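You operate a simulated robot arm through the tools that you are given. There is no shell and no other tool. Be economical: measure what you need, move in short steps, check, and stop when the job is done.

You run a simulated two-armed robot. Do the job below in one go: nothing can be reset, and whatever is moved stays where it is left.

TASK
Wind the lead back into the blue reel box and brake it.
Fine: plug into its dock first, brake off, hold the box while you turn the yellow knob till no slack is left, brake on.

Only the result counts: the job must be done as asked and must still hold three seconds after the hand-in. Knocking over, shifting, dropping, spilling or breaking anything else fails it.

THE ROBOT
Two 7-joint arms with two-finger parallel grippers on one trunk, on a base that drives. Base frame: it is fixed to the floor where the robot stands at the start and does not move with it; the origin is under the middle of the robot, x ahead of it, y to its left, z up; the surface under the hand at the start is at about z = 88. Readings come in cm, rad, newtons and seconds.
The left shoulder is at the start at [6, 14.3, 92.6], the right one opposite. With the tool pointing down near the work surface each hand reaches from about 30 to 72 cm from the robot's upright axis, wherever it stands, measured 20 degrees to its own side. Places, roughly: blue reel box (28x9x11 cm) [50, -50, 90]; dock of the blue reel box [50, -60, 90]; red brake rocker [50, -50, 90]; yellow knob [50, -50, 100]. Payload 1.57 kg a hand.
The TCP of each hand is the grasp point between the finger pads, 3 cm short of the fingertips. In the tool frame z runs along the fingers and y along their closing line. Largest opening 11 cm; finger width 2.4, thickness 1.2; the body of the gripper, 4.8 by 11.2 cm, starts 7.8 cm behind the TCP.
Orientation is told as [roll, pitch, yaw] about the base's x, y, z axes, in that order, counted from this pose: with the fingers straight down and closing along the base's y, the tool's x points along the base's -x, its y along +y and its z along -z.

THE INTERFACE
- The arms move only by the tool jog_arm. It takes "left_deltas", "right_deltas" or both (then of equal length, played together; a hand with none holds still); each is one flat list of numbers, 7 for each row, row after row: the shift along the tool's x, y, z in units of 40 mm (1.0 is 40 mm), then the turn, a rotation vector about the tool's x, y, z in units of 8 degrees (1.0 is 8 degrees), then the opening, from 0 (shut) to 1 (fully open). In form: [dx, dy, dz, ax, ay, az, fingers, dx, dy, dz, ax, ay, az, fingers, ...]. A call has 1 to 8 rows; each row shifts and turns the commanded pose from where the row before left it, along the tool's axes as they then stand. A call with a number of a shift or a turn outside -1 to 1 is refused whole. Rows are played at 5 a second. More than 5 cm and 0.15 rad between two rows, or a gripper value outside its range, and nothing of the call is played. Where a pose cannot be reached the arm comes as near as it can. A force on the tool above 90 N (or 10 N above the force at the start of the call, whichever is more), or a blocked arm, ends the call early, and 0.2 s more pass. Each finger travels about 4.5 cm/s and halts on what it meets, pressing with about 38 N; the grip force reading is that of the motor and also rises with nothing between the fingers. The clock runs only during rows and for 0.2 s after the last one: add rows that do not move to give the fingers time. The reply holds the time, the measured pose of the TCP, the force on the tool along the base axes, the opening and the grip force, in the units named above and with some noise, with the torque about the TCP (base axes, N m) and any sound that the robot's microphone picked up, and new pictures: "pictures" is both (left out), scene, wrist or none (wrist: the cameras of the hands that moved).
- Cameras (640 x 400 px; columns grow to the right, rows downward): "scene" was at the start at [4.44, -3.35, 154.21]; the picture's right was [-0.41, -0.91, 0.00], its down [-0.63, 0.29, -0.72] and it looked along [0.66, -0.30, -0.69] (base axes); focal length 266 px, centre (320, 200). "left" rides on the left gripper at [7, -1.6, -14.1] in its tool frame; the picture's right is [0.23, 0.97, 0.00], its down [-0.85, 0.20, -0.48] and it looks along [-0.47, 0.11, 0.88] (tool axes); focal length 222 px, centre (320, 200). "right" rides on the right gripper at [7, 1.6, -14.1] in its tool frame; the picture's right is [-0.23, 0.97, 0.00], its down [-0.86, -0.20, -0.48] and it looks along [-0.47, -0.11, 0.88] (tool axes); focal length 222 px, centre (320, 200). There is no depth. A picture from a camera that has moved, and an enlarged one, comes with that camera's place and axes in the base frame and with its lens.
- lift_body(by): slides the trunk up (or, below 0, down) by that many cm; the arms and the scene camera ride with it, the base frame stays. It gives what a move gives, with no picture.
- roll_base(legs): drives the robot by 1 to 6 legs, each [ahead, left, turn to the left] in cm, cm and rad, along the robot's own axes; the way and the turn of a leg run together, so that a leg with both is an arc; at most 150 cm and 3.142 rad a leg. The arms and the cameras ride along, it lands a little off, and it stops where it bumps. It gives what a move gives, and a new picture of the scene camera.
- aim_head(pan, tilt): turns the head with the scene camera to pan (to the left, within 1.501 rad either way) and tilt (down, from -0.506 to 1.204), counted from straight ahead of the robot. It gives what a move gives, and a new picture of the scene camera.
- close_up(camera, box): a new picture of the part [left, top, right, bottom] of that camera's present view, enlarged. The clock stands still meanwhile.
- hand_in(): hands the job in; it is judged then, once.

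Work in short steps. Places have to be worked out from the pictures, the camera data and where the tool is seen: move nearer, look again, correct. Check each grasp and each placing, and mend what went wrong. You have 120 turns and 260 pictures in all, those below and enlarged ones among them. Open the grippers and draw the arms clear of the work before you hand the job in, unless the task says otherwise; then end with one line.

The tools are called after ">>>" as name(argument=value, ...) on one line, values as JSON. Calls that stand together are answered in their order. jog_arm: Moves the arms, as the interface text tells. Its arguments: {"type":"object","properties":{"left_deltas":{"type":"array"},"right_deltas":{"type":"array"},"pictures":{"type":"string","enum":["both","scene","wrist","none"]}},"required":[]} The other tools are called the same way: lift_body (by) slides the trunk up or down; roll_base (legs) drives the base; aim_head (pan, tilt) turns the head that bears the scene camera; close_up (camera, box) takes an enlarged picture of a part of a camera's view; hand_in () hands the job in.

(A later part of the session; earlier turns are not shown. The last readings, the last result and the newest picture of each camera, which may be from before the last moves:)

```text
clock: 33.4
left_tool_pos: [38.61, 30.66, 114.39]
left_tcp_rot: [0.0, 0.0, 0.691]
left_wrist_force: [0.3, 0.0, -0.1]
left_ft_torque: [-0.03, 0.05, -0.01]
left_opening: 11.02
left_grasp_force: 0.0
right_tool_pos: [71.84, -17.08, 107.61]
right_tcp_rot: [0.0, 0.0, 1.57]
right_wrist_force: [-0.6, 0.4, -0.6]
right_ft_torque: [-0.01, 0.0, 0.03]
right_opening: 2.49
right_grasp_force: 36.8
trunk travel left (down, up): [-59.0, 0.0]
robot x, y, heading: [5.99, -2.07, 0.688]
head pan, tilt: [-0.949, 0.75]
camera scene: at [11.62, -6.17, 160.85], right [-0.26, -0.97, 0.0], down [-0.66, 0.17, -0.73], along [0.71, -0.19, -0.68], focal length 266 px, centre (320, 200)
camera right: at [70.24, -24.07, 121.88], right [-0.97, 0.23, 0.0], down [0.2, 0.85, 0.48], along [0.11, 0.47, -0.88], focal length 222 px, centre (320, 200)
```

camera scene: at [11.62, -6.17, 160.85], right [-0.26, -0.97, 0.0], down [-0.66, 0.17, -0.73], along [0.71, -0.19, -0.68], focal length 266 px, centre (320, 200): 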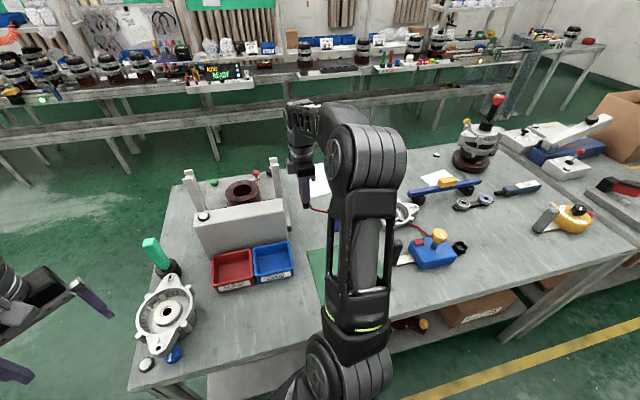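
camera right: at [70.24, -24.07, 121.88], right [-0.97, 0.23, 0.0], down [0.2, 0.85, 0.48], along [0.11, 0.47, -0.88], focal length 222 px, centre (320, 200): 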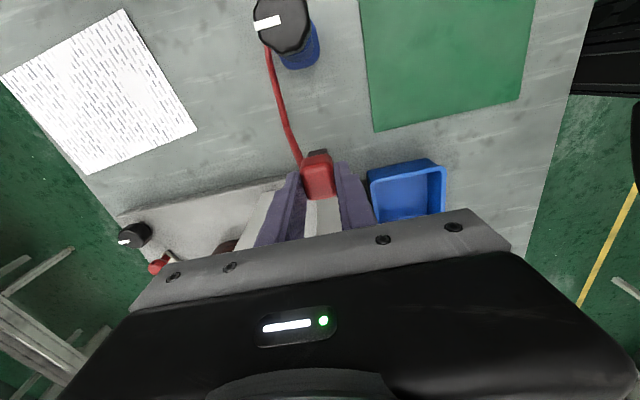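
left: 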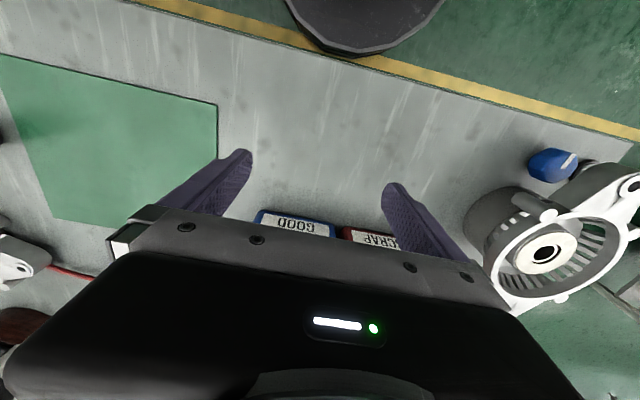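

Held firmly. To stay clear of the post with plug and lead, I raise one more step and swing the base right so that the plug passes over the post along the lead's own line.

>>> jog_arm(right_deltas=[0, 0, -0.6, 0, 0, 0, 0, 0, 0, -0.5, 0, 0, 0, 0], pictures="none")

>>> roll_base(legs=[[0, 0, -0.35]])

```text
clock: 34.0
left_tool_pos: [38.58, 30.6, 114.37]
left_tcp_rot: [-0.001, 0.0, 0.691]
left_wrist_force: [-0.4, 0.1, 0.2]
left_ft_torque: [-0.03, 0.01, -0.01]
left_opening: 11.0
left_grasp_force: 0.1
right_tool_pos: [71.87, -17.12, 112.04]
right_tcp_rot: [0.001, -0.001, 1.57]
right_wrist_force: [0.2, 0.7, -0.1]
right_ft_torque: [0.02, 0.01, -0.01]
right_opening: 2.52
right_grasp_force: 36.1
trunk travel left (down, up): [-59.0, 0.0]
robot x, y, heading: [5.76, -2.24, 0.692]
head pan, tilt: [-0.949, 0.75]
```

```text
clock: 35.5
left_tool_pos: [47.87, 17.36, 114.41]
left_tcp_rot: [0.0, 0.001, 0.338]
left_wrist_force: [0.5, 0.5, 0.8]
left_ft_torque: [0.03, 0.0, 0.01]
left_opening: 10.97
left_grasp_force: 0.0
right_tool_pos: [62.59, -39.0, 112.05]
right_tcp_rot: [0.0, 0.0, 1.216]
right_wrist_force: [-0.2, 0.1, -0.9]
right_ft_torque: [0.01, 0.01, 0.01]
right_opening: 2.48
right_grasp_force: 36.9
trunk travel left (down, up): [-59.0, 0.0]
robot x, y, heading: [5.99, -2.35, 0.334]
head pan, tilt: [-0.949, 0.75]
camera scene: at [9.9, -7.94, 160.85], right [-0.57, -0.82, 0.0], down [-0.56, 0.39, -0.73], along [0.6, -0.42, -0.68], focal length 266 px, centre (320, 200)
```

scene: 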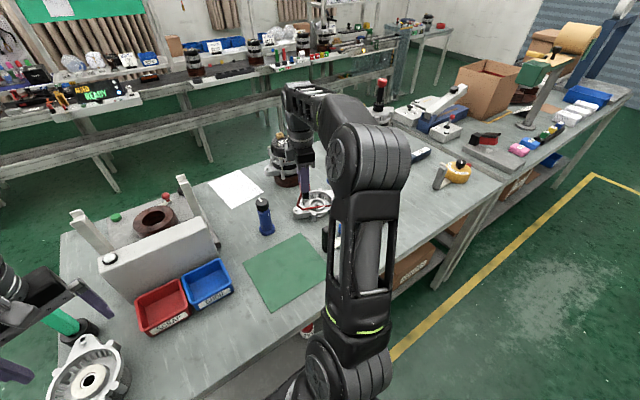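

Post undisturbed; plug hangs above the housing. I turn the base back to heading 0 (the plug sweeps high over the box at z≈105+).

>>> roll_base(legs=[[0, 0, -0.334]])

```text
clock: 37.0
left_tool_pos: [52.05, 2.39, 114.48]
left_tcp_rot: [0.002, 0.0, 0.001]
left_wrist_force: [-0.6, -0.5, 0.8]
left_ft_torque: [0.03, -0.01, -0.01]
left_opening: 10.99
left_grasp_force: 0.0
right_tool_pos: [47.31, -55.64, 112.09]
right_tcp_rot: [0.0, -0.001, 0.879]
right_wrist_force: [-0.4, -0.4, -0.2]
right_ft_torque: [0.0, 0.0, -0.01]
right_opening: 2.5
right_grasp_force: 36.8
trunk travel left (down, up): [-59.0, 0.0]
robot x, y, heading: [6.27, -2.12, 0.003]
head pan, tilt: [-0.949, 0.75]
camera scene: at [7.76, -8.93, 160.85], right [-0.81, -0.58, 0.0], down [-0.4, 0.55, -0.73], along [0.43, -0.59, -0.68], focal length 266 px, centre (320, 200)
```

scene: 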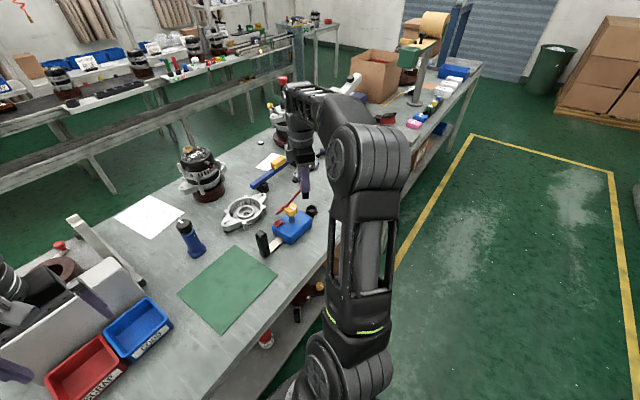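

Lead follows freely. I move the hand inward 12 cm, roll the base right 20 cm, then turn the hand to yaw 90°.

>>> jog_arm(right_deltas=[-0.95, 0.41, 0, 0, 0, 0, 0, -0.95, 0.41, 0, 0, 0, 0, 0, -0.95, 0.41, 0, 0, 0, 0, 0], pictures="none")

>>> roll_base(legs=[[0, -20, 0]])

>>> jog_arm(right_deltas=[0, 0, 0, 0, 0, -1, 0, 0, 0, 0, 0, 0, -1, 0, 0, 0, 0, 0, 0, -1, 0, 0, 0, 0, 0, 0, -1, 0, 0, 0, 0, 0, 0, -0.95, 0], pictures="both")

```text
clock: 37.8
left_tool_pos: [52.18, 2.35, 114.43]
left_tcp_rot: [-0.001, 0.001, 0.002]
left_wrist_force: [0.0, 0.2, 0.1]
left_ft_torque: [0.0, 0.0, -0.01]
left_opening: 11.01
left_grasp_force: 0.1
right_tool_pos: [50.74, -43.5, 111.86]
right_tcp_rot: [0.001, 0.001, 0.877]
right_wrist_force: [-0.8, 0.5, -1.0]
right_ft_torque: [0.01, 0.01, 0.0]
right_opening: 2.49
right_grasp_force: 36.6
trunk travel left (down, up): [-59.0, 0.0]
robot x, y, heading: [6.08, -2.33, 0.003]
head pan, tilt: [-0.949, 0.75]
```

```text
clock: 39.4
left_tool_pos: [52.06, -17.58, 114.39]
left_tcp_rot: [0.001, 0.0, 0.001]
left_wrist_force: [-0.2, 0.1, 0.5]
left_ft_torque: [0.03, 0.0, 0.01]
left_opening: 11.0
left_grasp_force: 0.0
right_tool_pos: [50.69, -63.69, 111.84]
right_tcp_rot: [0.002, -0.001, 0.88]
right_wrist_force: [-0.2, -0.5, 0.1]
right_ft_torque: [0.04, 0.02, 0.0]
right_opening: 2.47
right_grasp_force: 36.5
trunk travel left (down, up): [-59.0, 0.0]
robot x, y, heading: [5.98, -22.05, 0.001]
head pan, tilt: [-0.949, 0.75]
camera scene: at [7.81, -28.92, 160.84], right [-0.81, -0.58, 0.0], down [-0.4, 0.55, -0.73], along [0.43, -0.59, -0.68], focal length 266 px, centre (320, 200)
```

scene: 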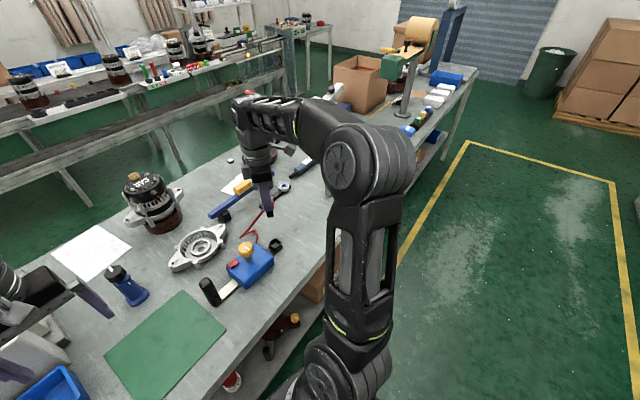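

```text
clock: 40.5
left_tool_pos: [51.99, -17.57, 114.41]
left_tcp_rot: [0.0, 0.0, 0.001]
left_wrist_force: [-0.5, 0.4, -0.1]
left_ft_torque: [0.02, -0.01, -0.02]
left_opening: 11.02
left_grasp_force: 0.0
right_tool_pos: [50.82, -63.53, 111.93]
right_tcp_rot: [-0.001, 0.0, 1.572]
right_wrist_force: [0.4, -0.1, -0.3]
right_ft_torque: [0.01, 0.01, -0.01]
right_opening: 2.49
right_grasp_force: 37.1
trunk travel left (down, up): [-59.0, 0.0]
robot x, y, heading: [5.93, -22.39, 0.001]
head pan, tilt: [-0.949, 0.75]
camera scene: at [7.81, -28.77, 160.85], right [-0.81, -0.58, 0.0], down [-0.4, 0.55, -0.73], along [0.43, -0.59, -0.68], focal length 266 px, centre (320, 200)
camera right: at [49.23, -70.48, 126.15], right [-0.97, 0.23, 0.0], down [0.2, 0.86, 0.48], along [0.11, 0.47, -0.88], focal length 222 px, centre (320, 200)
```

scene: 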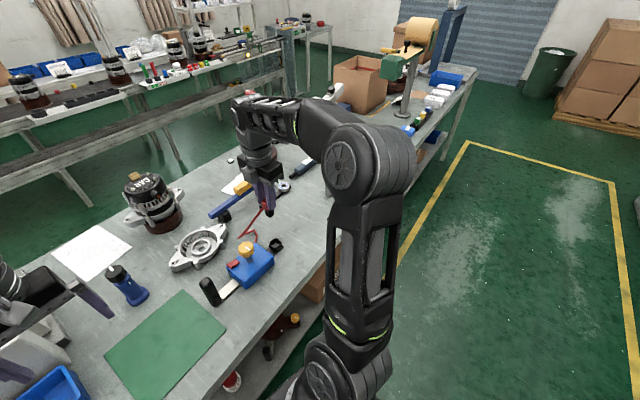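
right: 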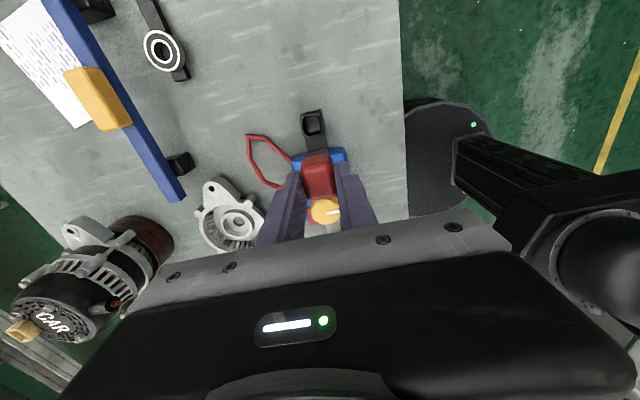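

The wrist camera sees the dock above the plug in view. I zoom for the dock position and the plug's offset in the fingers.

>>> close_up(camera="right", box=[280, 95, 360, 145])

>>> close_up(camera="right", box=[270, 110, 370, 210])

>>> close_up(camera="scene", box=[190, 165, 300, 310])

```text
8.00 times, centred on (320, 120) of right
camera zoom: at [49.23, -70.48, 126.15], right [-0.97, 0.23, 0.0], down [0.2, 0.86, 0.48], along [0.11, 0.47, -0.88], focal length 1777 px, centre (320, 840)
```

zoom: 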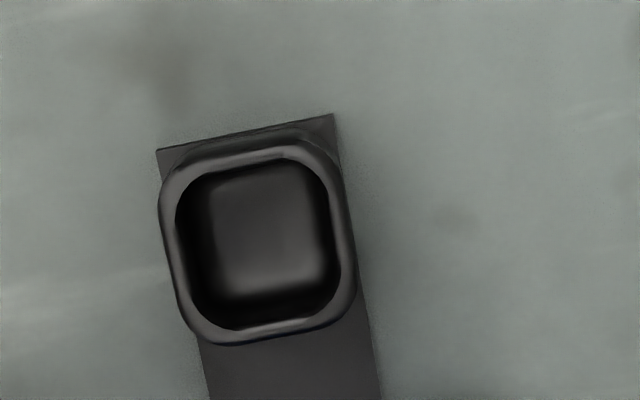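

```text
4.00 times, centred on (320, 160) of right
camera zoom: at [49.23, -70.48, 126.15], right [-0.97, 0.23, 0.0], down [0.2, 0.86, 0.48], along [0.11, 0.47, -0.88], focal length 888 px, centre (320, 360)
```

zoom: 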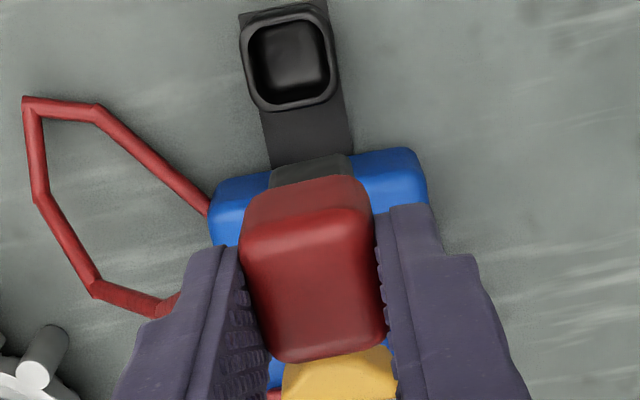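

```text
2.76 times, centred on (245, 238) of scene
camera zoom: at [7.81, -28.77, 160.85], right [-0.81, -0.58, 0.0], down [-0.4, 0.55, -0.73], along [0.43, -0.59, -0.68], focal length 734 px, centre (527, 97)
```

zoom: 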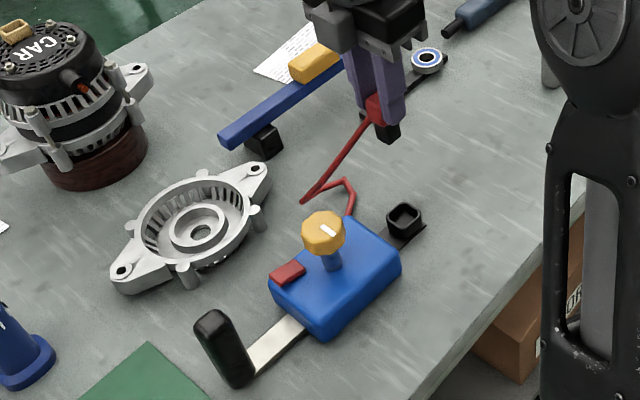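

The dock opening centre comes out at ≈[51.85,-64.45] with a generous opening; the prong is nearly centred under the TCP. I shift over it and descend to just above the rim.

>>> jog_arm(right_deltas=[0.2, -0.24, 0, 0, 0, 0, 0, 0, 0, 0.8, 0, 0, 0, 0, 0, 0, 0.8, 0, 0, 0, 0, 0, 0, 0.8, 0, 0, 0, 0, 0, 0, 0.7, 0, 0, 0, 0], pictures="wrist")

>>> close_up(camera="right", box=[270, 110, 370, 210])

>>> close_up(camera="scene", box=[210, 180, 310, 270])

```text
clock: 41.8
left_tool_pos: [52.06, -17.58, 114.37]
left_tcp_rot: [0.0, 0.001, 0.001]
left_wrist_force: [1.3, -0.5, 0.8]
left_ft_torque: [0.03, -0.01, -0.01]
left_opening: 11.01
left_grasp_force: 0.1
right_tool_pos: [51.66, -64.32, 99.49]
right_tcp_rot: [0.001, 0.0, 1.571]
right_wrist_force: [-0.6, 0.0, -1.0]
right_ft_torque: [0.01, 0.03, 0.04]
right_opening: 2.5
right_grasp_force: 37.1
trunk travel left (down, up): [-59.0, 0.0]
robot x, y, heading: [6.18, -21.98, 0.002]
head pan, tilt: [-0.949, 0.75]
camera right: at [50.19, -71.26, 113.7], right [-0.97, 0.23, 0.0], down [0.2, 0.85, 0.48], along [0.11, 0.47, -0.88], focal length 222 px, centre (320, 200)
```

right: 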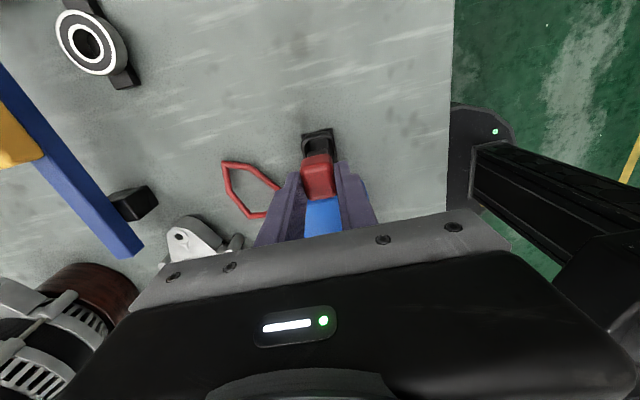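

```text
4.00 times, centred on (320, 160) of right
camera zoom: at [50.19, -71.26, 113.7], right [-0.97, 0.23, 0.0], down [0.2, 0.85, 0.48], along [0.11, 0.47, -0.88], focal length 888 px, centre (320, 360)
```

zoom: 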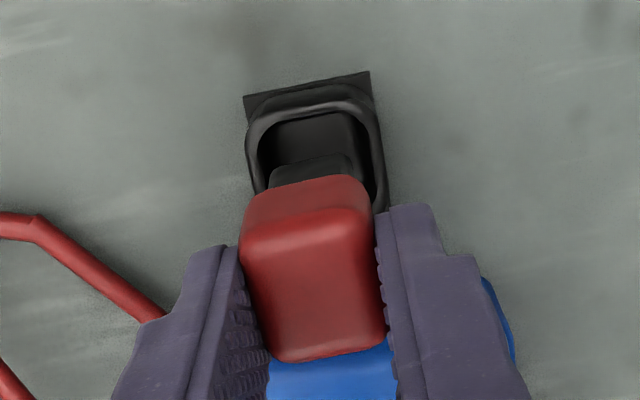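

```text
4.44 times, centred on (260, 225) of scene
camera zoom: at [7.85, -28.81, 160.85], right [-0.81, -0.58, 0.0], down [-0.4, 0.55, -0.73], along [0.43, -0.59, -0.68], focal length 1183 px, centre (587, 89)
```

zoom: 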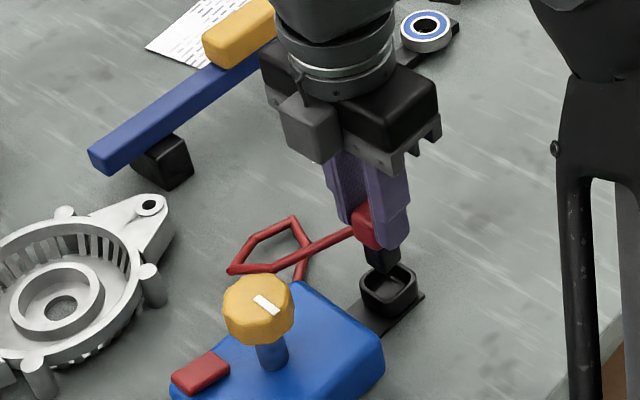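

Both views show the prong aligned over the opening. I lower it slowly by 3.6 cm, watching the force.

>>> jog_arm(right_deltas=[0, 0, 0.25, 0, 0, 0, 0, 0, 0, 0.25, 0, 0, 0, 0, 0, 0, 0.2, 0, 0, 0, 0, 0, 0, 0.2, 0, 0, 0, 0], pictures="wrist")

>>> close_up(camera="right", box=[270, 110, 370, 210])

>>> close_up(camera="scene", box=[210, 180, 310, 270])

```text
clock: 42.8
left_tool_pos: [52.06, -17.48, 114.46]
left_tcp_rot: [0.001, 0.001, 0.001]
left_wrist_force: [-0.3, -0.4, -0.5]
left_ft_torque: [-0.03, 0.02, 0.01]
left_opening: 11.01
left_grasp_force: 0.0
right_tool_pos: [51.59, -64.29, 95.9]
right_tcp_rot: [-0.001, 0.001, 1.571]
right_wrist_force: [-0.9, 0.5, -0.3]
right_ft_torque: [0.03, -0.01, -0.02]
right_opening: 2.48
right_grasp_force: 36.7
trunk travel left (down, up): [-59.0, 0.0]
robot x, y, heading: [6.42, -22.03, 0.005]
head pan, tilt: [-0.949, 0.75]
camera right: at [50.16, -71.24, 110.12], right [-0.97, 0.23, 0.0], down [0.2, 0.85, 0.48], along [0.11, 0.47, -0.88], focal length 222 px, centre (320, 200)
```

right: 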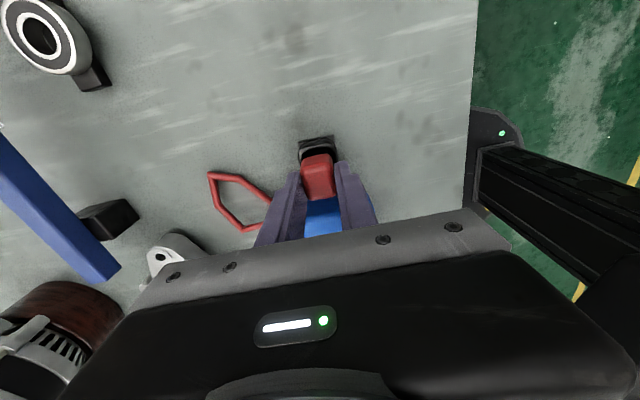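

```text
4.00 times, centred on (320, 160) of right
camera zoom: at [50.16, -71.24, 110.12], right [-0.97, 0.23, 0.0], down [0.2, 0.85, 0.48], along [0.11, 0.47, -0.88], focal length 888 px, centre (320, 360)
```

zoom: 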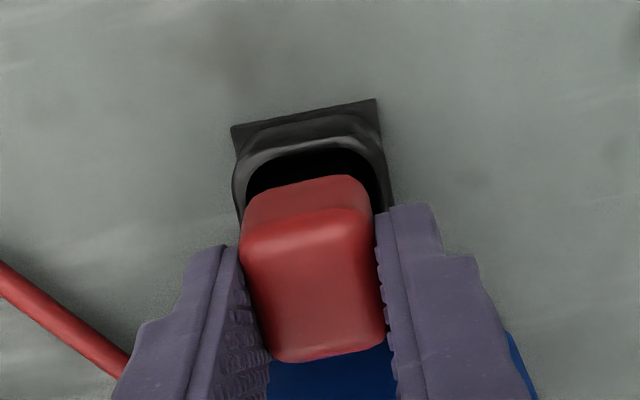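

```text
4.44 times, centred on (260, 225) of scene
camera zoom: at [7.82, -28.78, 160.85], right [-0.81, -0.58, 0.0], down [-0.4, 0.55, -0.73], along [0.43, -0.59, -0.68], focal length 1183 px, centre (587, 89)
```

zoom: 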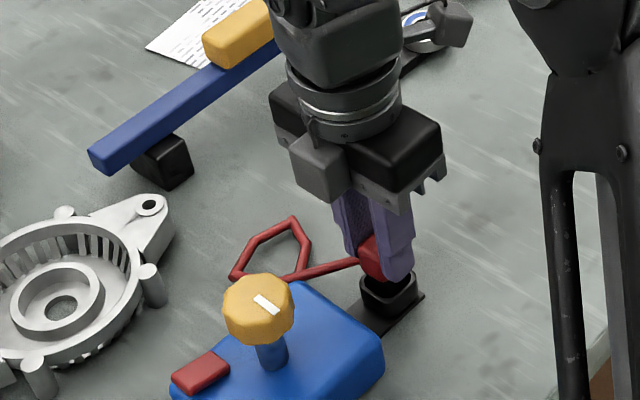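

The prong is inside the socket with no contact force yet. I keep pressing down in small steps until it seats.

>>> jog_arm(right_deltas=[0, 0, 0.1, 0, 0, 0, 0, 0, 0, 0.1, 0, 0, 0, 0, 0, 0, 0.1, 0, 0, 0, 0, 0, 0, 0.1, 0, 0, 0, 0], pictures="none")

```text
clock: 43.8
left_tool_pos: [51.8, -17.3, 114.53]
left_tcp_rot: [-0.002, -0.001, 0.002]
left_wrist_force: [0.6, 0.2, 0.5]
left_ft_torque: [-0.04, -0.03, 0.03]
left_opening: 11.01
left_grasp_force: 0.1
right_tool_pos: [51.74, -64.15, 94.78]
right_tcp_rot: [-0.005, 0.003, 1.57]
right_wrist_force: [-0.2, -1.7, 35.0]
right_ft_torque: [-0.02, 0.09, -0.03]
right_opening: 2.51
right_grasp_force: 36.6
trunk travel left (down, up): [-59.0, 0.0]
robot x, y, heading: [5.96, -22.01, -0.004]
head pan, tilt: [-0.949, 0.75]
```

It bottomed out at z≈94.8 with 35 N. I look at it before releasing.

>>> close_up(camera="right", box=[270, 110, 370, 210])

>>> close_up(camera="scene", box=[260, 210, 310, 255])

```text
4.00 times, centred on (320, 160) of right
camera zoom: at [50.06, -71.12, 108.89], right [-0.97, 0.23, -0.01], down [0.2, 0.86, 0.48], along [0.11, 0.46, -0.88], focal length 888 px, centre (320, 360)
```

zoom: 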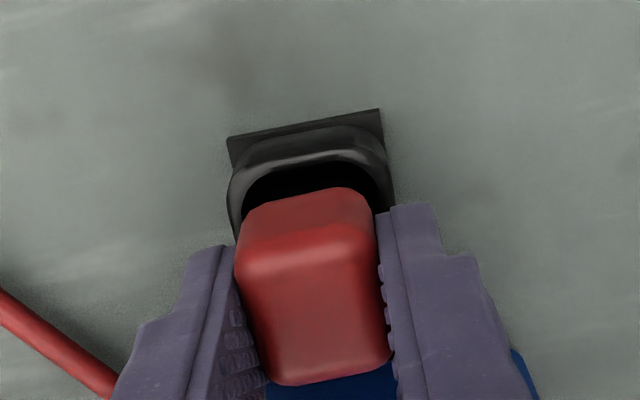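

```text
8.89 times, centred on (285, 232) of scene
camera zoom: at [7.51, -28.52, 160.89], right [-0.81, -0.58, 0.0], down [-0.4, 0.55, -0.73], along [0.43, -0.6, -0.68], focal length 2365 px, centre (631, -89)
```

zoom: 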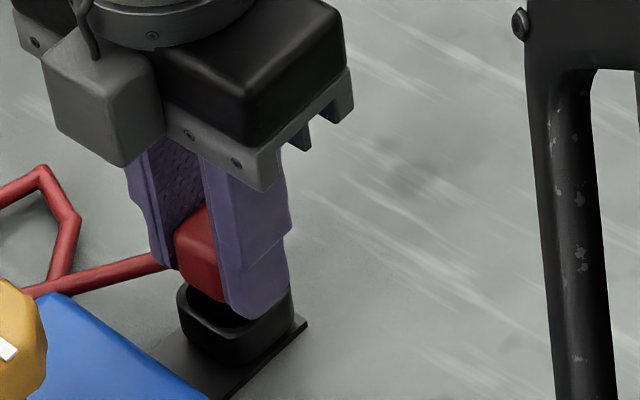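

The prong bottom is at ≈88.4, i.e. on the socket floor. I relieve the load slightly and open the fingers.

>>> jog_arm(right_deltas=[0, 0, -0.04, 0, 0, 0, 0, 0, 0, 0, 0, 0, 0, 0.3, 0, 0, 0, 0, 0, 0, 0.5, 0, 0, 0, 0, 0, 0, 0.5, 0, 0, 0, 0, 0, 0, 0.5], pictures="wrist")

>>> close_up(camera="right", box=[270, 110, 370, 210])

>>> close_up(camera="scene", box=[260, 210, 310, 255])

```text
clock: 45.0
left_tool_pos: [52.15, -17.59, 114.5]
left_tcp_rot: [0.0, 0.0, 0.002]
left_wrist_force: [-0.4, 0.5, 0.1]
left_ft_torque: [0.0, 0.04, -0.02]
left_opening: 11.02
left_grasp_force: 0.2
right_tool_pos: [51.79, -64.36, 94.52]
right_tcp_rot: [0.0, 0.001, 1.57]
right_wrist_force: [0.0, -0.2, -0.8]
right_ft_torque: [0.0, -0.02, -0.02]
right_opening: 5.49
right_grasp_force: 0.1
trunk travel left (down, up): [-59.0, 0.0]
robot x, y, heading: [6.27, -22.29, -0.001]
head pan, tilt: [-0.949, 0.75]
camera right: at [50.2, -71.25, 108.7], right [-0.97, 0.23, 0.0], down [0.2, 0.85, 0.48], along [0.11, 0.47, -0.88], focal length 222 px, centre (320, 200)
```

right: 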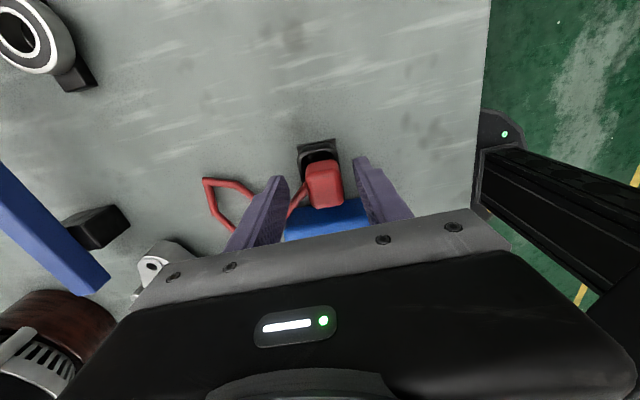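

```text
4.00 times, centred on (320, 160) of right
camera zoom: at [50.2, -71.25, 108.7], right [-0.97, 0.23, 0.0], down [0.2, 0.85, 0.48], along [0.11, 0.47, -0.88], focal length 888 px, centre (320, 360)
```

zoom: 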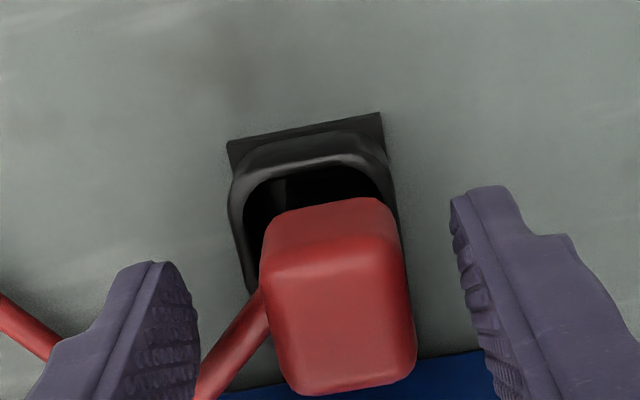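

```text
8.89 times, centred on (285, 232) of scene
camera zoom: at [7.82, -28.78, 160.85], right [-0.81, -0.58, 0.0], down [-0.4, 0.55, -0.73], along [0.43, -0.59, -0.68], focal length 2365 px, centre (631, -89)
```

zoom: 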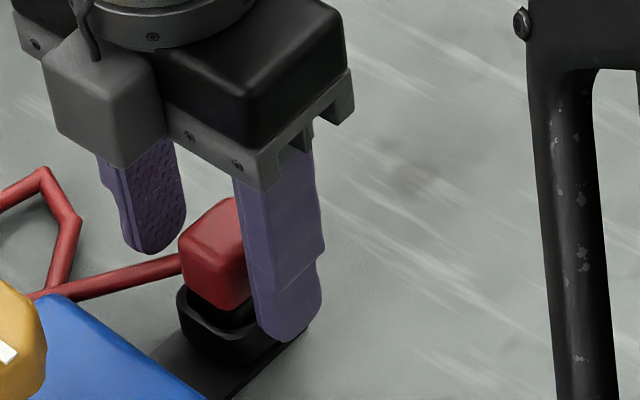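

The plug stands in the socket with its cap at the same height as on the bare table, so it is down on the floor. I raise the right hand straight up and re-examine everything.

>>> jog_arm(right_deltas=[0, 0, -0.5, 0, 0, 0, 0.5, 0, 0, -0.8, 0, 0, 0, 0.5, 0, 0, -0.9, 0, 0, 0, 0.5, 0, 0, -0.9, 0, 0, 0, 0.5, 0, 0, -0.9, 0, 0, 0, 0.5], pictures="both")

>>> close_up(camera="right", box=[230, 90, 390, 230])

>>> close_up(camera="scene", box=[190, 200, 310, 310])

```text
clock: 46.1
left_tool_pos: [52.08, -17.43, 114.43]
left_tcp_rot: [-0.001, 0.001, 0.001]
left_wrist_force: [-0.9, 0.1, -1.2]
left_ft_torque: [0.01, -0.01, 0.01]
left_opening: 10.98
left_grasp_force: 0.0
right_tool_pos: [51.75, -64.27, 110.55]
right_tcp_rot: [-0.001, 0.001, 1.572]
right_wrist_force: [0.1, 0.4, -0.5]
right_ft_torque: [0.0, -0.01, 0.02]
right_opening: 5.5
right_grasp_force: 0.1
trunk travel left (down, up): [-59.0, 0.0]
robot x, y, heading: [6.23, -22.21, 0.004]
head pan, tilt: [-0.949, 0.75]
camera scene: at [7.76, -28.74, 160.85], right [-0.81, -0.58, 0.0], down [-0.4, 0.55, -0.73], along [0.43, -0.59, -0.68], focal length 266 px, centre (320, 200)
camera right: at [50.14, -71.21, 124.79], right [-0.97, 0.23, 0.0], down [0.2, 0.85, 0.48], along [0.11, 0.47, -0.88], focal length 222 px, centre (320, 200)
```

scene: 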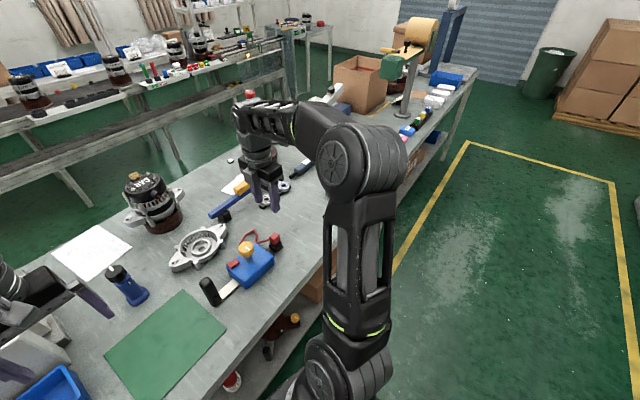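
right: 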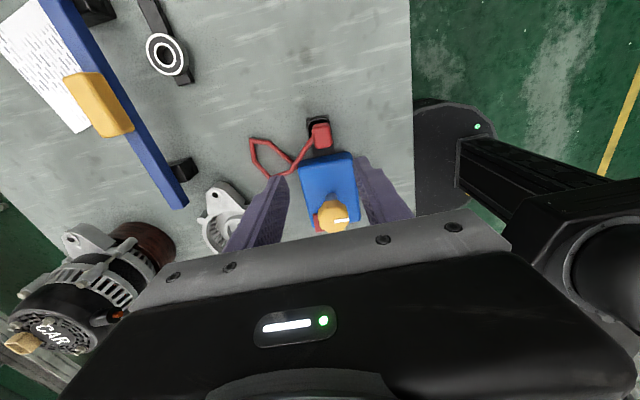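

```text
2.86 times, centred on (310, 160) of right
camera zoom: at [50.14, -71.21, 124.79], right [-0.97, 0.23, 0.0], down [0.2, 0.85, 0.48], along [0.11, 0.47, -0.88], focal length 635 px, centre (349, 314)
```

zoom: 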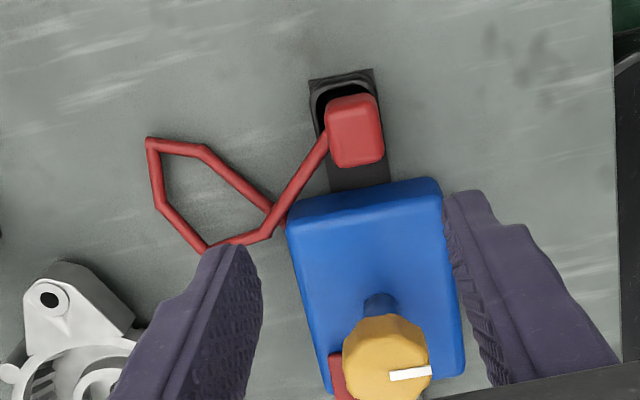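

```text
3.64 times, centred on (250, 255) of scene
camera zoom: at [7.76, -28.74, 160.85], right [-0.81, -0.58, 0.0], down [-0.4, 0.55, -0.73], along [0.43, -0.59, -0.68], focal length 968 px, centre (574, 0)
```

zoom: 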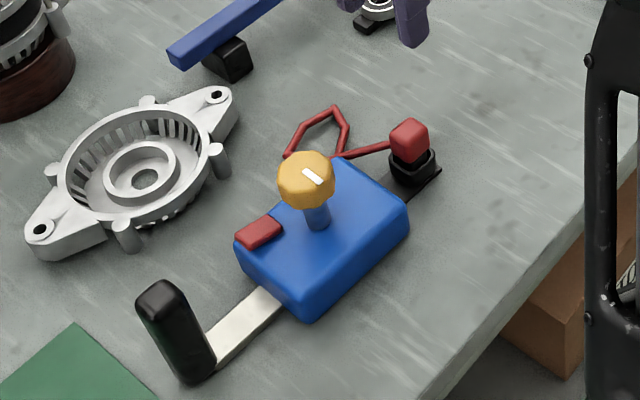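

The plug is docked. Now I look closely at the red rocker's state and the handle.

>>> close_up(camera="scene", box=[235, 235, 285, 275])

>>> aim_head(pan=-0.55, tilt=0.85)

```text
10.00 times, centred on (260, 255) of scene
camera zoom: at [7.76, -28.74, 160.85], right [-0.81, -0.58, 0.0], down [-0.4, 0.55, -0.73], along [0.43, -0.59, -0.68], focal length 2661 px, centre (920, -350)
```

zoom: 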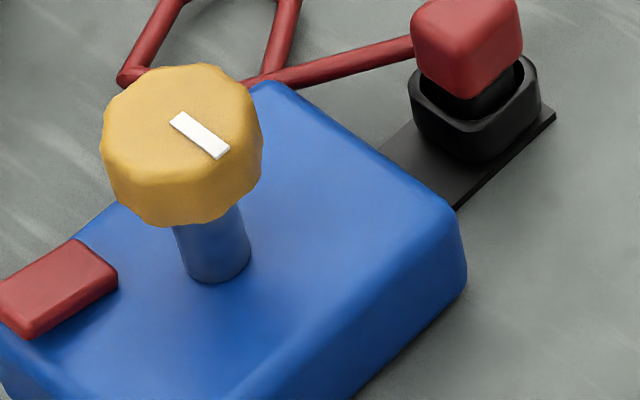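

```text
clock: 47.0
left_tool_pos: [52.06, -17.46, 114.35]
left_tcp_rot: [0.001, 0.001, 0.001]
left_wrist_force: [0.6, -0.7, 0.5]
left_ft_torque: [0.01, 0.0, -0.03]
left_opening: 10.98
left_grasp_force: 0.0
right_tool_pos: [51.65, -64.29, 110.52]
right_tcp_rot: [0.001, 0.001, 1.571]
right_wrist_force: [0.0, 0.9, 0.4]
right_ft_torque: [-0.03, 0.01, 0.01]
right_opening: 5.5
right_grasp_force: 0.0
trunk travel left (down, up): [-59.0, 0.0]
robot x, y, heading: [6.09, -22.28, 0.002]
head pan, tilt: [-0.55, 0.85]
camera scene: at [9.64, -26.12, 160.05], right [-0.52, -0.85, 0.0], down [-0.64, 0.39, -0.66], along [0.56, -0.34, -0.75], focal length 266 px, centre (320, 200)
```

scene: 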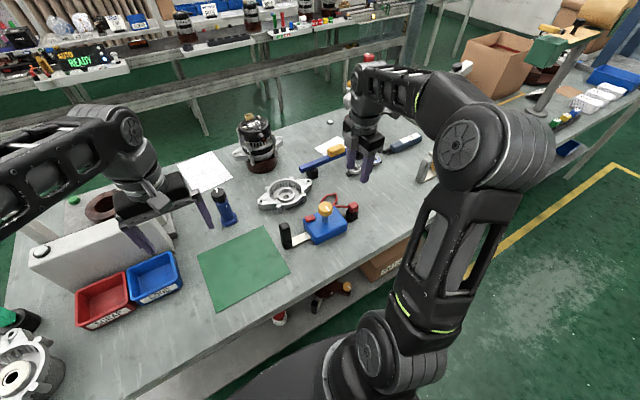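

I zoom on the rocker and box from this angle.

>>> close_up(camera="scene", box=[275, 190, 365, 255])

>>> close_up(camera="scene", box=[296, 207, 324, 227])

```text
6.15 times, centred on (320, 222) of scene
camera zoom: at [9.64, -26.12, 160.05], right [-0.52, -0.85, 0.0], down [-0.64, 0.39, -0.66], along [0.56, -0.34, -0.75], focal length 1638 px, centre (320, 62)
```

zoom: 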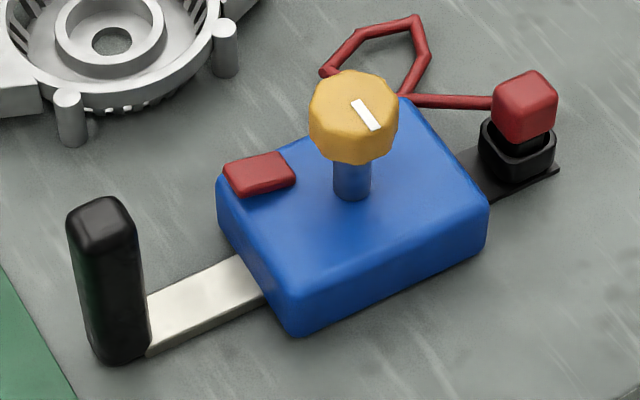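

```text
16.00 times, centred on (310, 217) of scene
camera zoom: at [9.64, -26.12, 160.05], right [-0.52, -0.85, 0.0], down [-0.64, 0.39, -0.66], along [0.56, -0.34, -0.75], focal length 4258 px, centre (480, -72)
```

zoom: 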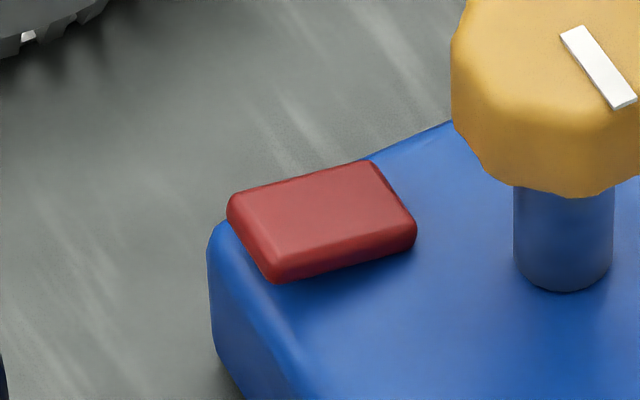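

The rocker (centre ≈[53.6,-49.5,95], pivoting about x) has its −y end down and +y end up now. I shift the base right 14 cm so that the left hand can work at the box, then move the right hand back out of the way.

>>> roll_base(legs=[[0, -14, 0]])

>>> jog_arm(left_deltas=[0, -1, 0, 0, 0, 0, 0.8, 0, -1, 0, 0, 0, 0, 0.4, 0, -1, 0, 0, 0, 0, 0.1, -0.35, -1, 0, 0, 0, 0, 0], right_deltas=[0, 0.9, 0, 0, 0, 0, 0.5, 0, 0.9, 0, 0, 0, 0, 0.5, 0, 0, 0, 0, 0, 0, 0.5, 0, 0, 0, 0, 0, 0, 0.5], pictures="both")

```text
clock: 48.4
left_tool_pos: [52.04, -31.49, 114.38]
left_tcp_rot: [0.0, 0.0, 0.002]
left_wrist_force: [-0.5, -0.7, 0.1]
left_ft_torque: [0.02, 0.03, 0.0]
left_opening: 10.99
left_grasp_force: 0.1
right_tool_pos: [51.76, -78.43, 110.55]
right_tcp_rot: [0.001, -0.001, 1.57]
right_wrist_force: [0.9, -0.8, -0.3]
right_ft_torque: [0.06, 0.03, 0.0]
right_opening: 5.5
right_grasp_force: 0.1
trunk travel left (down, up): [-59.0, 0.0]
robot x, y, heading: [5.92, -35.89, 0.003]
head pan, tilt: [-0.55, 0.85]
camera scene: at [9.67, -40.29, 160.04], right [-0.52, -0.85, 0.0], down [-0.64, 0.39, -0.66], along [0.56, -0.34, -0.75], focal length 266 px, centre (320, 200)
```

scene: 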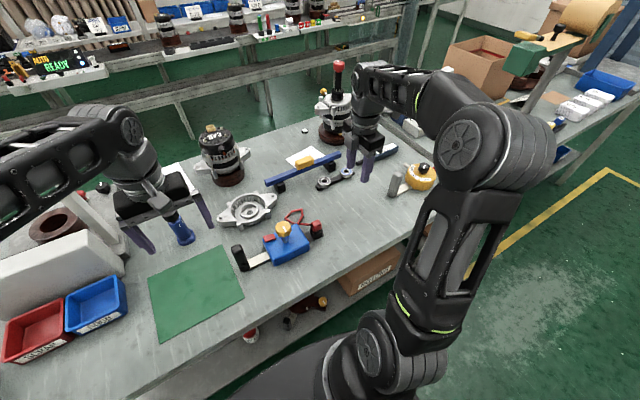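

```text
clock: 49.4
left_tool_pos: [52.78, -45.53, 114.4]
left_tcp_rot: [-0.004, -0.002, 0.0]
left_wrist_force: [0.3, 0.6, 0.1]
left_ft_torque: [-0.1, 0.02, 0.02]
left_opening: 2.76
left_grasp_force: 0.0
left hand out of reach, approached as far as the arm can: row 4
right_tool_pos: [44.5, -78.1, 110.61]
right_tcp_rot: [0.001, 0.0, 1.569]
right_wrist_force: [-0.4, 0.5, -0.6]
right_ft_torque: [-0.03, -0.01, 0.02]
right_opening: 5.48
right_grasp_force: 0.2
trunk travel left (down, up): [-59.0, 0.0]
robot x, y, heading: [5.93, -36.31, 0.001]
head pan, tilt: [-0.55, 0.85]
camera scene: at [9.64, -39.96, 160.06], right [-0.52, -0.85, 0.0], down [-0.64, 0.39, -0.66], along [0.56, -0.34, -0.75], focal length 266 px, centre (320, 200)
camera right: at [42.88, -85.11, 124.76], right [-0.97, 0.23, 0.0], down [0.2, 0.86, 0.48], along [0.11, 0.47, -0.88], focal length 222 px, centre (320, 200)
camera left: at [45.79, -47.02, 128.55], right [-0.23, 0.97, 0.0], down [0.85, 0.2, 0.48], along [0.47, 0.11, -0.88], focal length 222 px, centre (320, 200)
```

scene: 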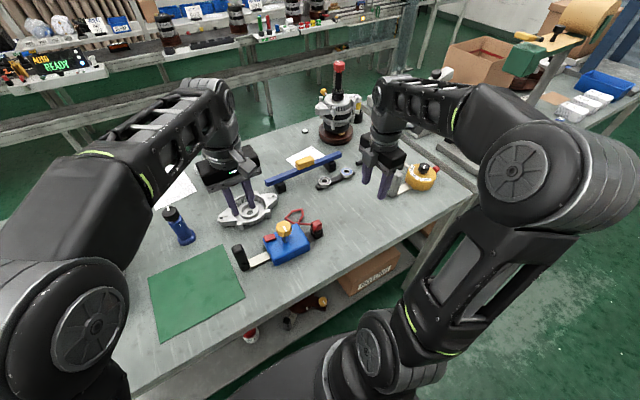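
right: 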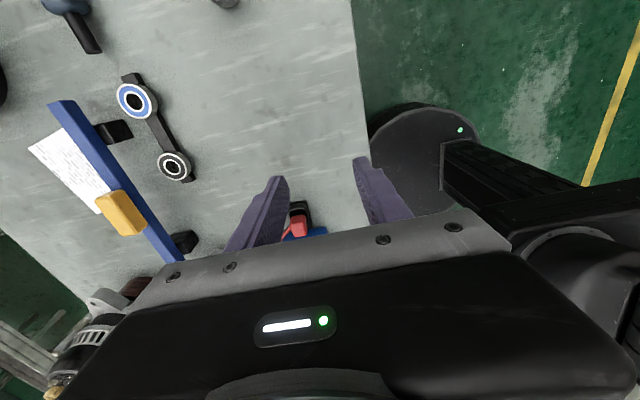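
left: 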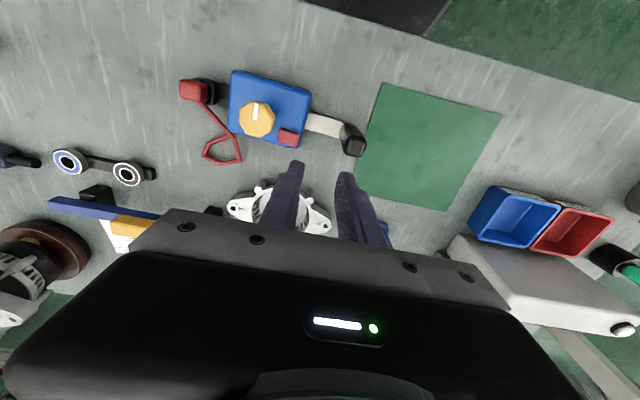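

The left wrist camera gives a fine top view of the box. I zoom for accurate positions of rocker, knob and handle.

>>> close_up(camera="left", box=[170, 55, 380, 186])

>>> close_up(camera="left", box=[230, 90, 326, 150])

```text
3.05 times, centred on (275, 120) of left
camera zoom: at [45.79, -47.02, 128.55], right [-0.23, 0.97, 0.0], down [0.85, 0.2, 0.48], along [0.47, 0.11, -0.88], focal length 677 px, centre (457, 442)
```

zoom: 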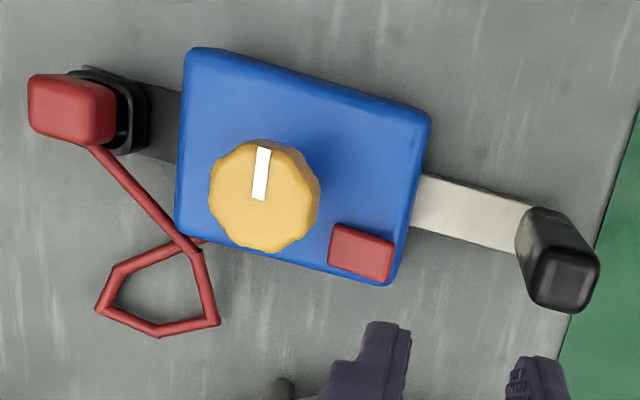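

```text
6.67 times, centred on (278, 120) of left
camera zoom: at [45.79, -47.02, 128.55], right [-0.23, 0.97, 0.0], down [0.85, 0.2, 0.48], along [0.47, 0.11, -0.88], focal length 1481 px, centre (600, 733)
```

zoom: 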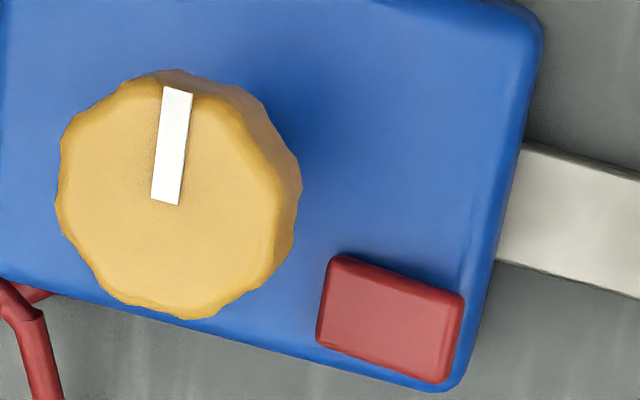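

Rocker centre ≈[54.2,-49.7], y from −48.3 to −51.1; knob ≈[51.3,-53.3]; handle ≈[51.9,-40.8] with top at z≈99.9. I bring the closed left fingers down to z≈103 above the raised +y end of the rocker.

>>> jog_arm(left_deltas=[0, 0, 1, 0, 0, 0, 0, -0.36, -0.54, 1, 0, 0, 0, 0, 0, 0, 0.85, 0, 0, 0, 0], pictures="both")

>>> close_up(camera="left", box=[200, 60, 400, 210])

>>> close_up(camera="scene", box=[225, 195, 325, 270])

```text
clock: 50.1
left_tool_pos: [54.21, -47.68, 102.82]
left_tcp_rot: [-0.001, 0.0, 0.0]
left_wrist_force: [0.2, -0.6, -0.6]
left_ft_torque: [0.04, 0.0, 0.0]
left_opening: 0.0
left_grasp_force: 21.1
right_tool_pos: [44.41, -78.21, 110.54]
right_tcp_rot: [-0.001, 0.0, 1.571]
right_wrist_force: [0.6, 0.7, 0.5]
right_ft_torque: [0.01, -0.01, 0.0]
right_opening: 5.51
right_grasp_force: 0.0
trunk travel left (down, up): [-59.0, 0.0]
robot x, y, heading: [6.23, -35.98, -0.0]
head pan, tilt: [-0.55, 0.85]
camera scene: at [9.64, -40.06, 160.06], right [-0.52, -0.85, 0.0], down [-0.64, 0.39, -0.66], along [0.56, -0.34, -0.75], focal length 266 px, centre (320, 200)
camera left: at [47.31, -49.28, 116.99], right [-0.23, 0.97, 0.0], down [0.85, 0.2, 0.48], along [0.47, 0.11, -0.88], focal length 222 px, centre (320, 200)
```

scene: 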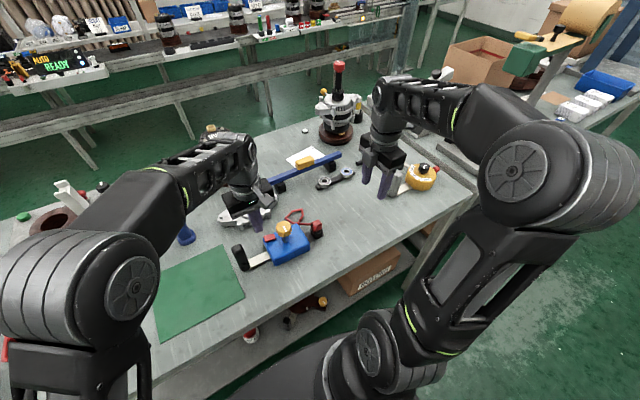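
left: 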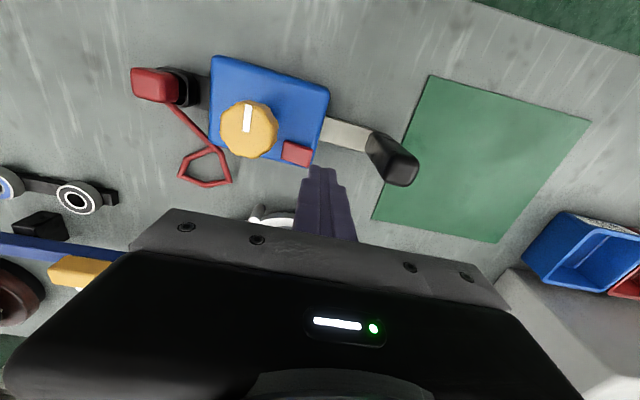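

```text
2.67 times, centred on (300, 135) of left
camera zoom: at [47.31, -49.28, 116.99], right [-0.23, 0.97, 0.0], down [0.85, 0.2, 0.48], along [0.47, 0.11, -0.88], focal length 592 px, centre (373, 373)
```

zoom: 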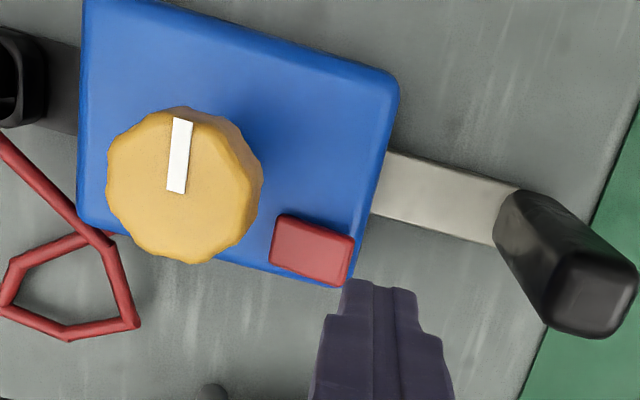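

```text
5.33 times, centred on (275, 232) of scene
camera zoom: at [9.64, -40.06, 160.06], right [-0.52, -0.85, 0.0], down [-0.64, 0.39, -0.66], along [0.56, -0.34, -0.75], focal length 1419 px, centre (560, 27)
```

zoom: 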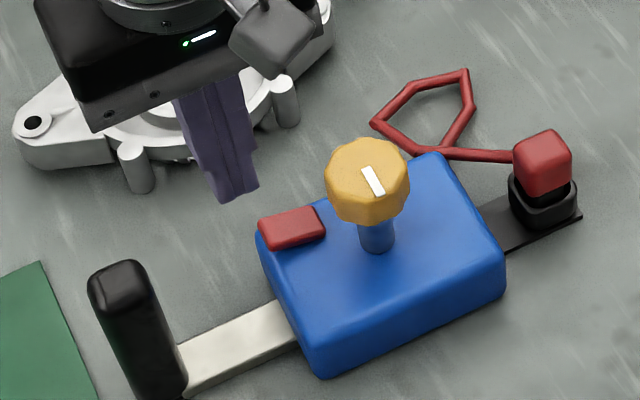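

Calibrated against the fingertip, the rocker is at ≈[54.3,-49.9]. I shift 3 mm toward it and descend, pressing down gently on its raised end.

>>> jog_arm(left_deltas=[0, -0.08, 0.5, 0, 0, 0, 0, 0, 0, 0.5, 0, 0, 0, 0, 0, 0, 0.1, 0, 0, 0, 0, 0, 0, 0.1, 0, 0, 0, 0, 0, 0, 0.08, 0, 0, 0, 0], pictures="none")

>>> close_up(camera="scene", box=[235, 205, 315, 265])

```text
clock: 51.4
left_tool_pos: [54.34, -48.05, 97.92]
left_tcp_rot: [0.001, 0.001, 0.001]
left_wrist_force: [0.2, -1.4, -0.7]
left_ft_torque: [0.02, -0.01, 0.02]
left_opening: 0.02
left_grasp_force: 21.7
right_tool_pos: [44.42, -78.29, 110.63]
right_tcp_rot: [0.0, 0.0, 1.571]
right_wrist_force: [0.2, 0.7, -0.2]
right_ft_torque: [0.01, -0.01, 0.0]
right_opening: 5.48
right_grasp_force: 0.1
trunk travel left (down, up): [-59.0, 0.0]
robot x, y, heading: [5.89, -36.32, 0.004]
head pan, tilt: [-0.55, 0.85]
```

```text
6.67 times, centred on (275, 235) of scene
camera zoom: at [9.66, -40.1, 160.05], right [-0.52, -0.85, 0.0], down [-0.64, 0.39, -0.66], along [0.56, -0.34, -0.75], focal length 1774 px, centre (620, -33)
```

zoom: 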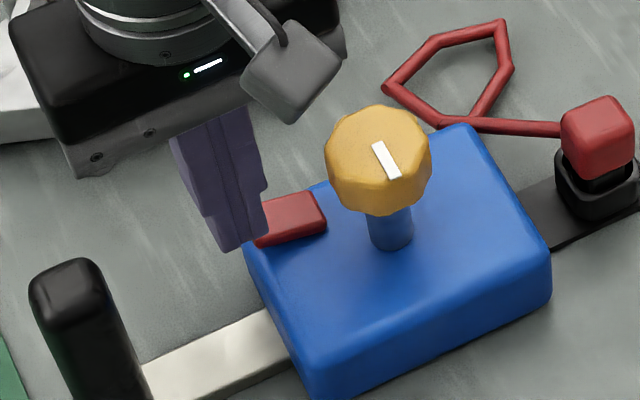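

No contact force yet at tip z≈94.9. I press further in small steps.

>>> jog_arm(left_deltas=[0, 0, 0.08, 0, 0, 0, 0, 0, 0, 0.08, 0, 0, 0, 0, 0, 0, 0.08, 0, 0, 0, 0], pictures="none")

>>> close_up(camera="scene", box=[235, 205, 315, 265])

```text
clock: 52.1
left_tool_pos: [54.12, -47.87, 96.84]
left_tcp_rot: [-0.001, -0.001, 0.001]
left_wrist_force: [0.4, 1.2, 2.1]
left_ft_torque: [0.0, 0.01, -0.02]
left_opening: 0.02
left_grasp_force: 21.3
right_tool_pos: [44.61, -78.18, 110.57]
right_tcp_rot: [0.001, 0.0, 1.571]
right_wrist_force: [0.8, -0.2, -1.2]
right_ft_torque: [-0.02, 0.01, 0.01]
right_opening: 5.52
right_grasp_force: 0.1
trunk travel left (down, up): [-59.0, 0.0]
robot x, y, heading: [5.99, -36.23, -0.007]
head pan, tilt: [-0.55, 0.85]
```

```text
6.67 times, centred on (275, 235) of scene
camera zoom: at [9.64, -40.07, 160.06], right [-0.52, -0.85, 0.0], down [-0.64, 0.39, -0.66], along [0.56, -0.34, -0.75], focal length 1774 px, centre (620, -33)
```

zoom: 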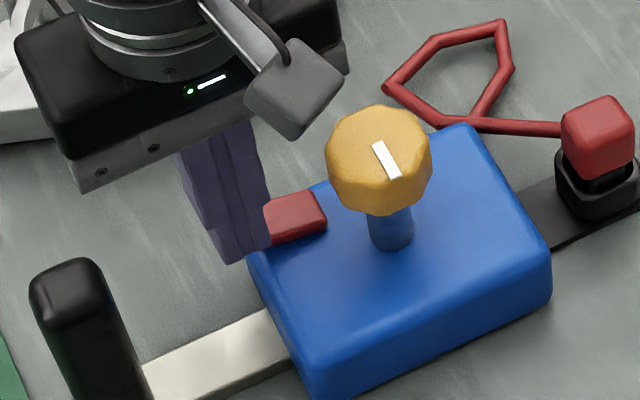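

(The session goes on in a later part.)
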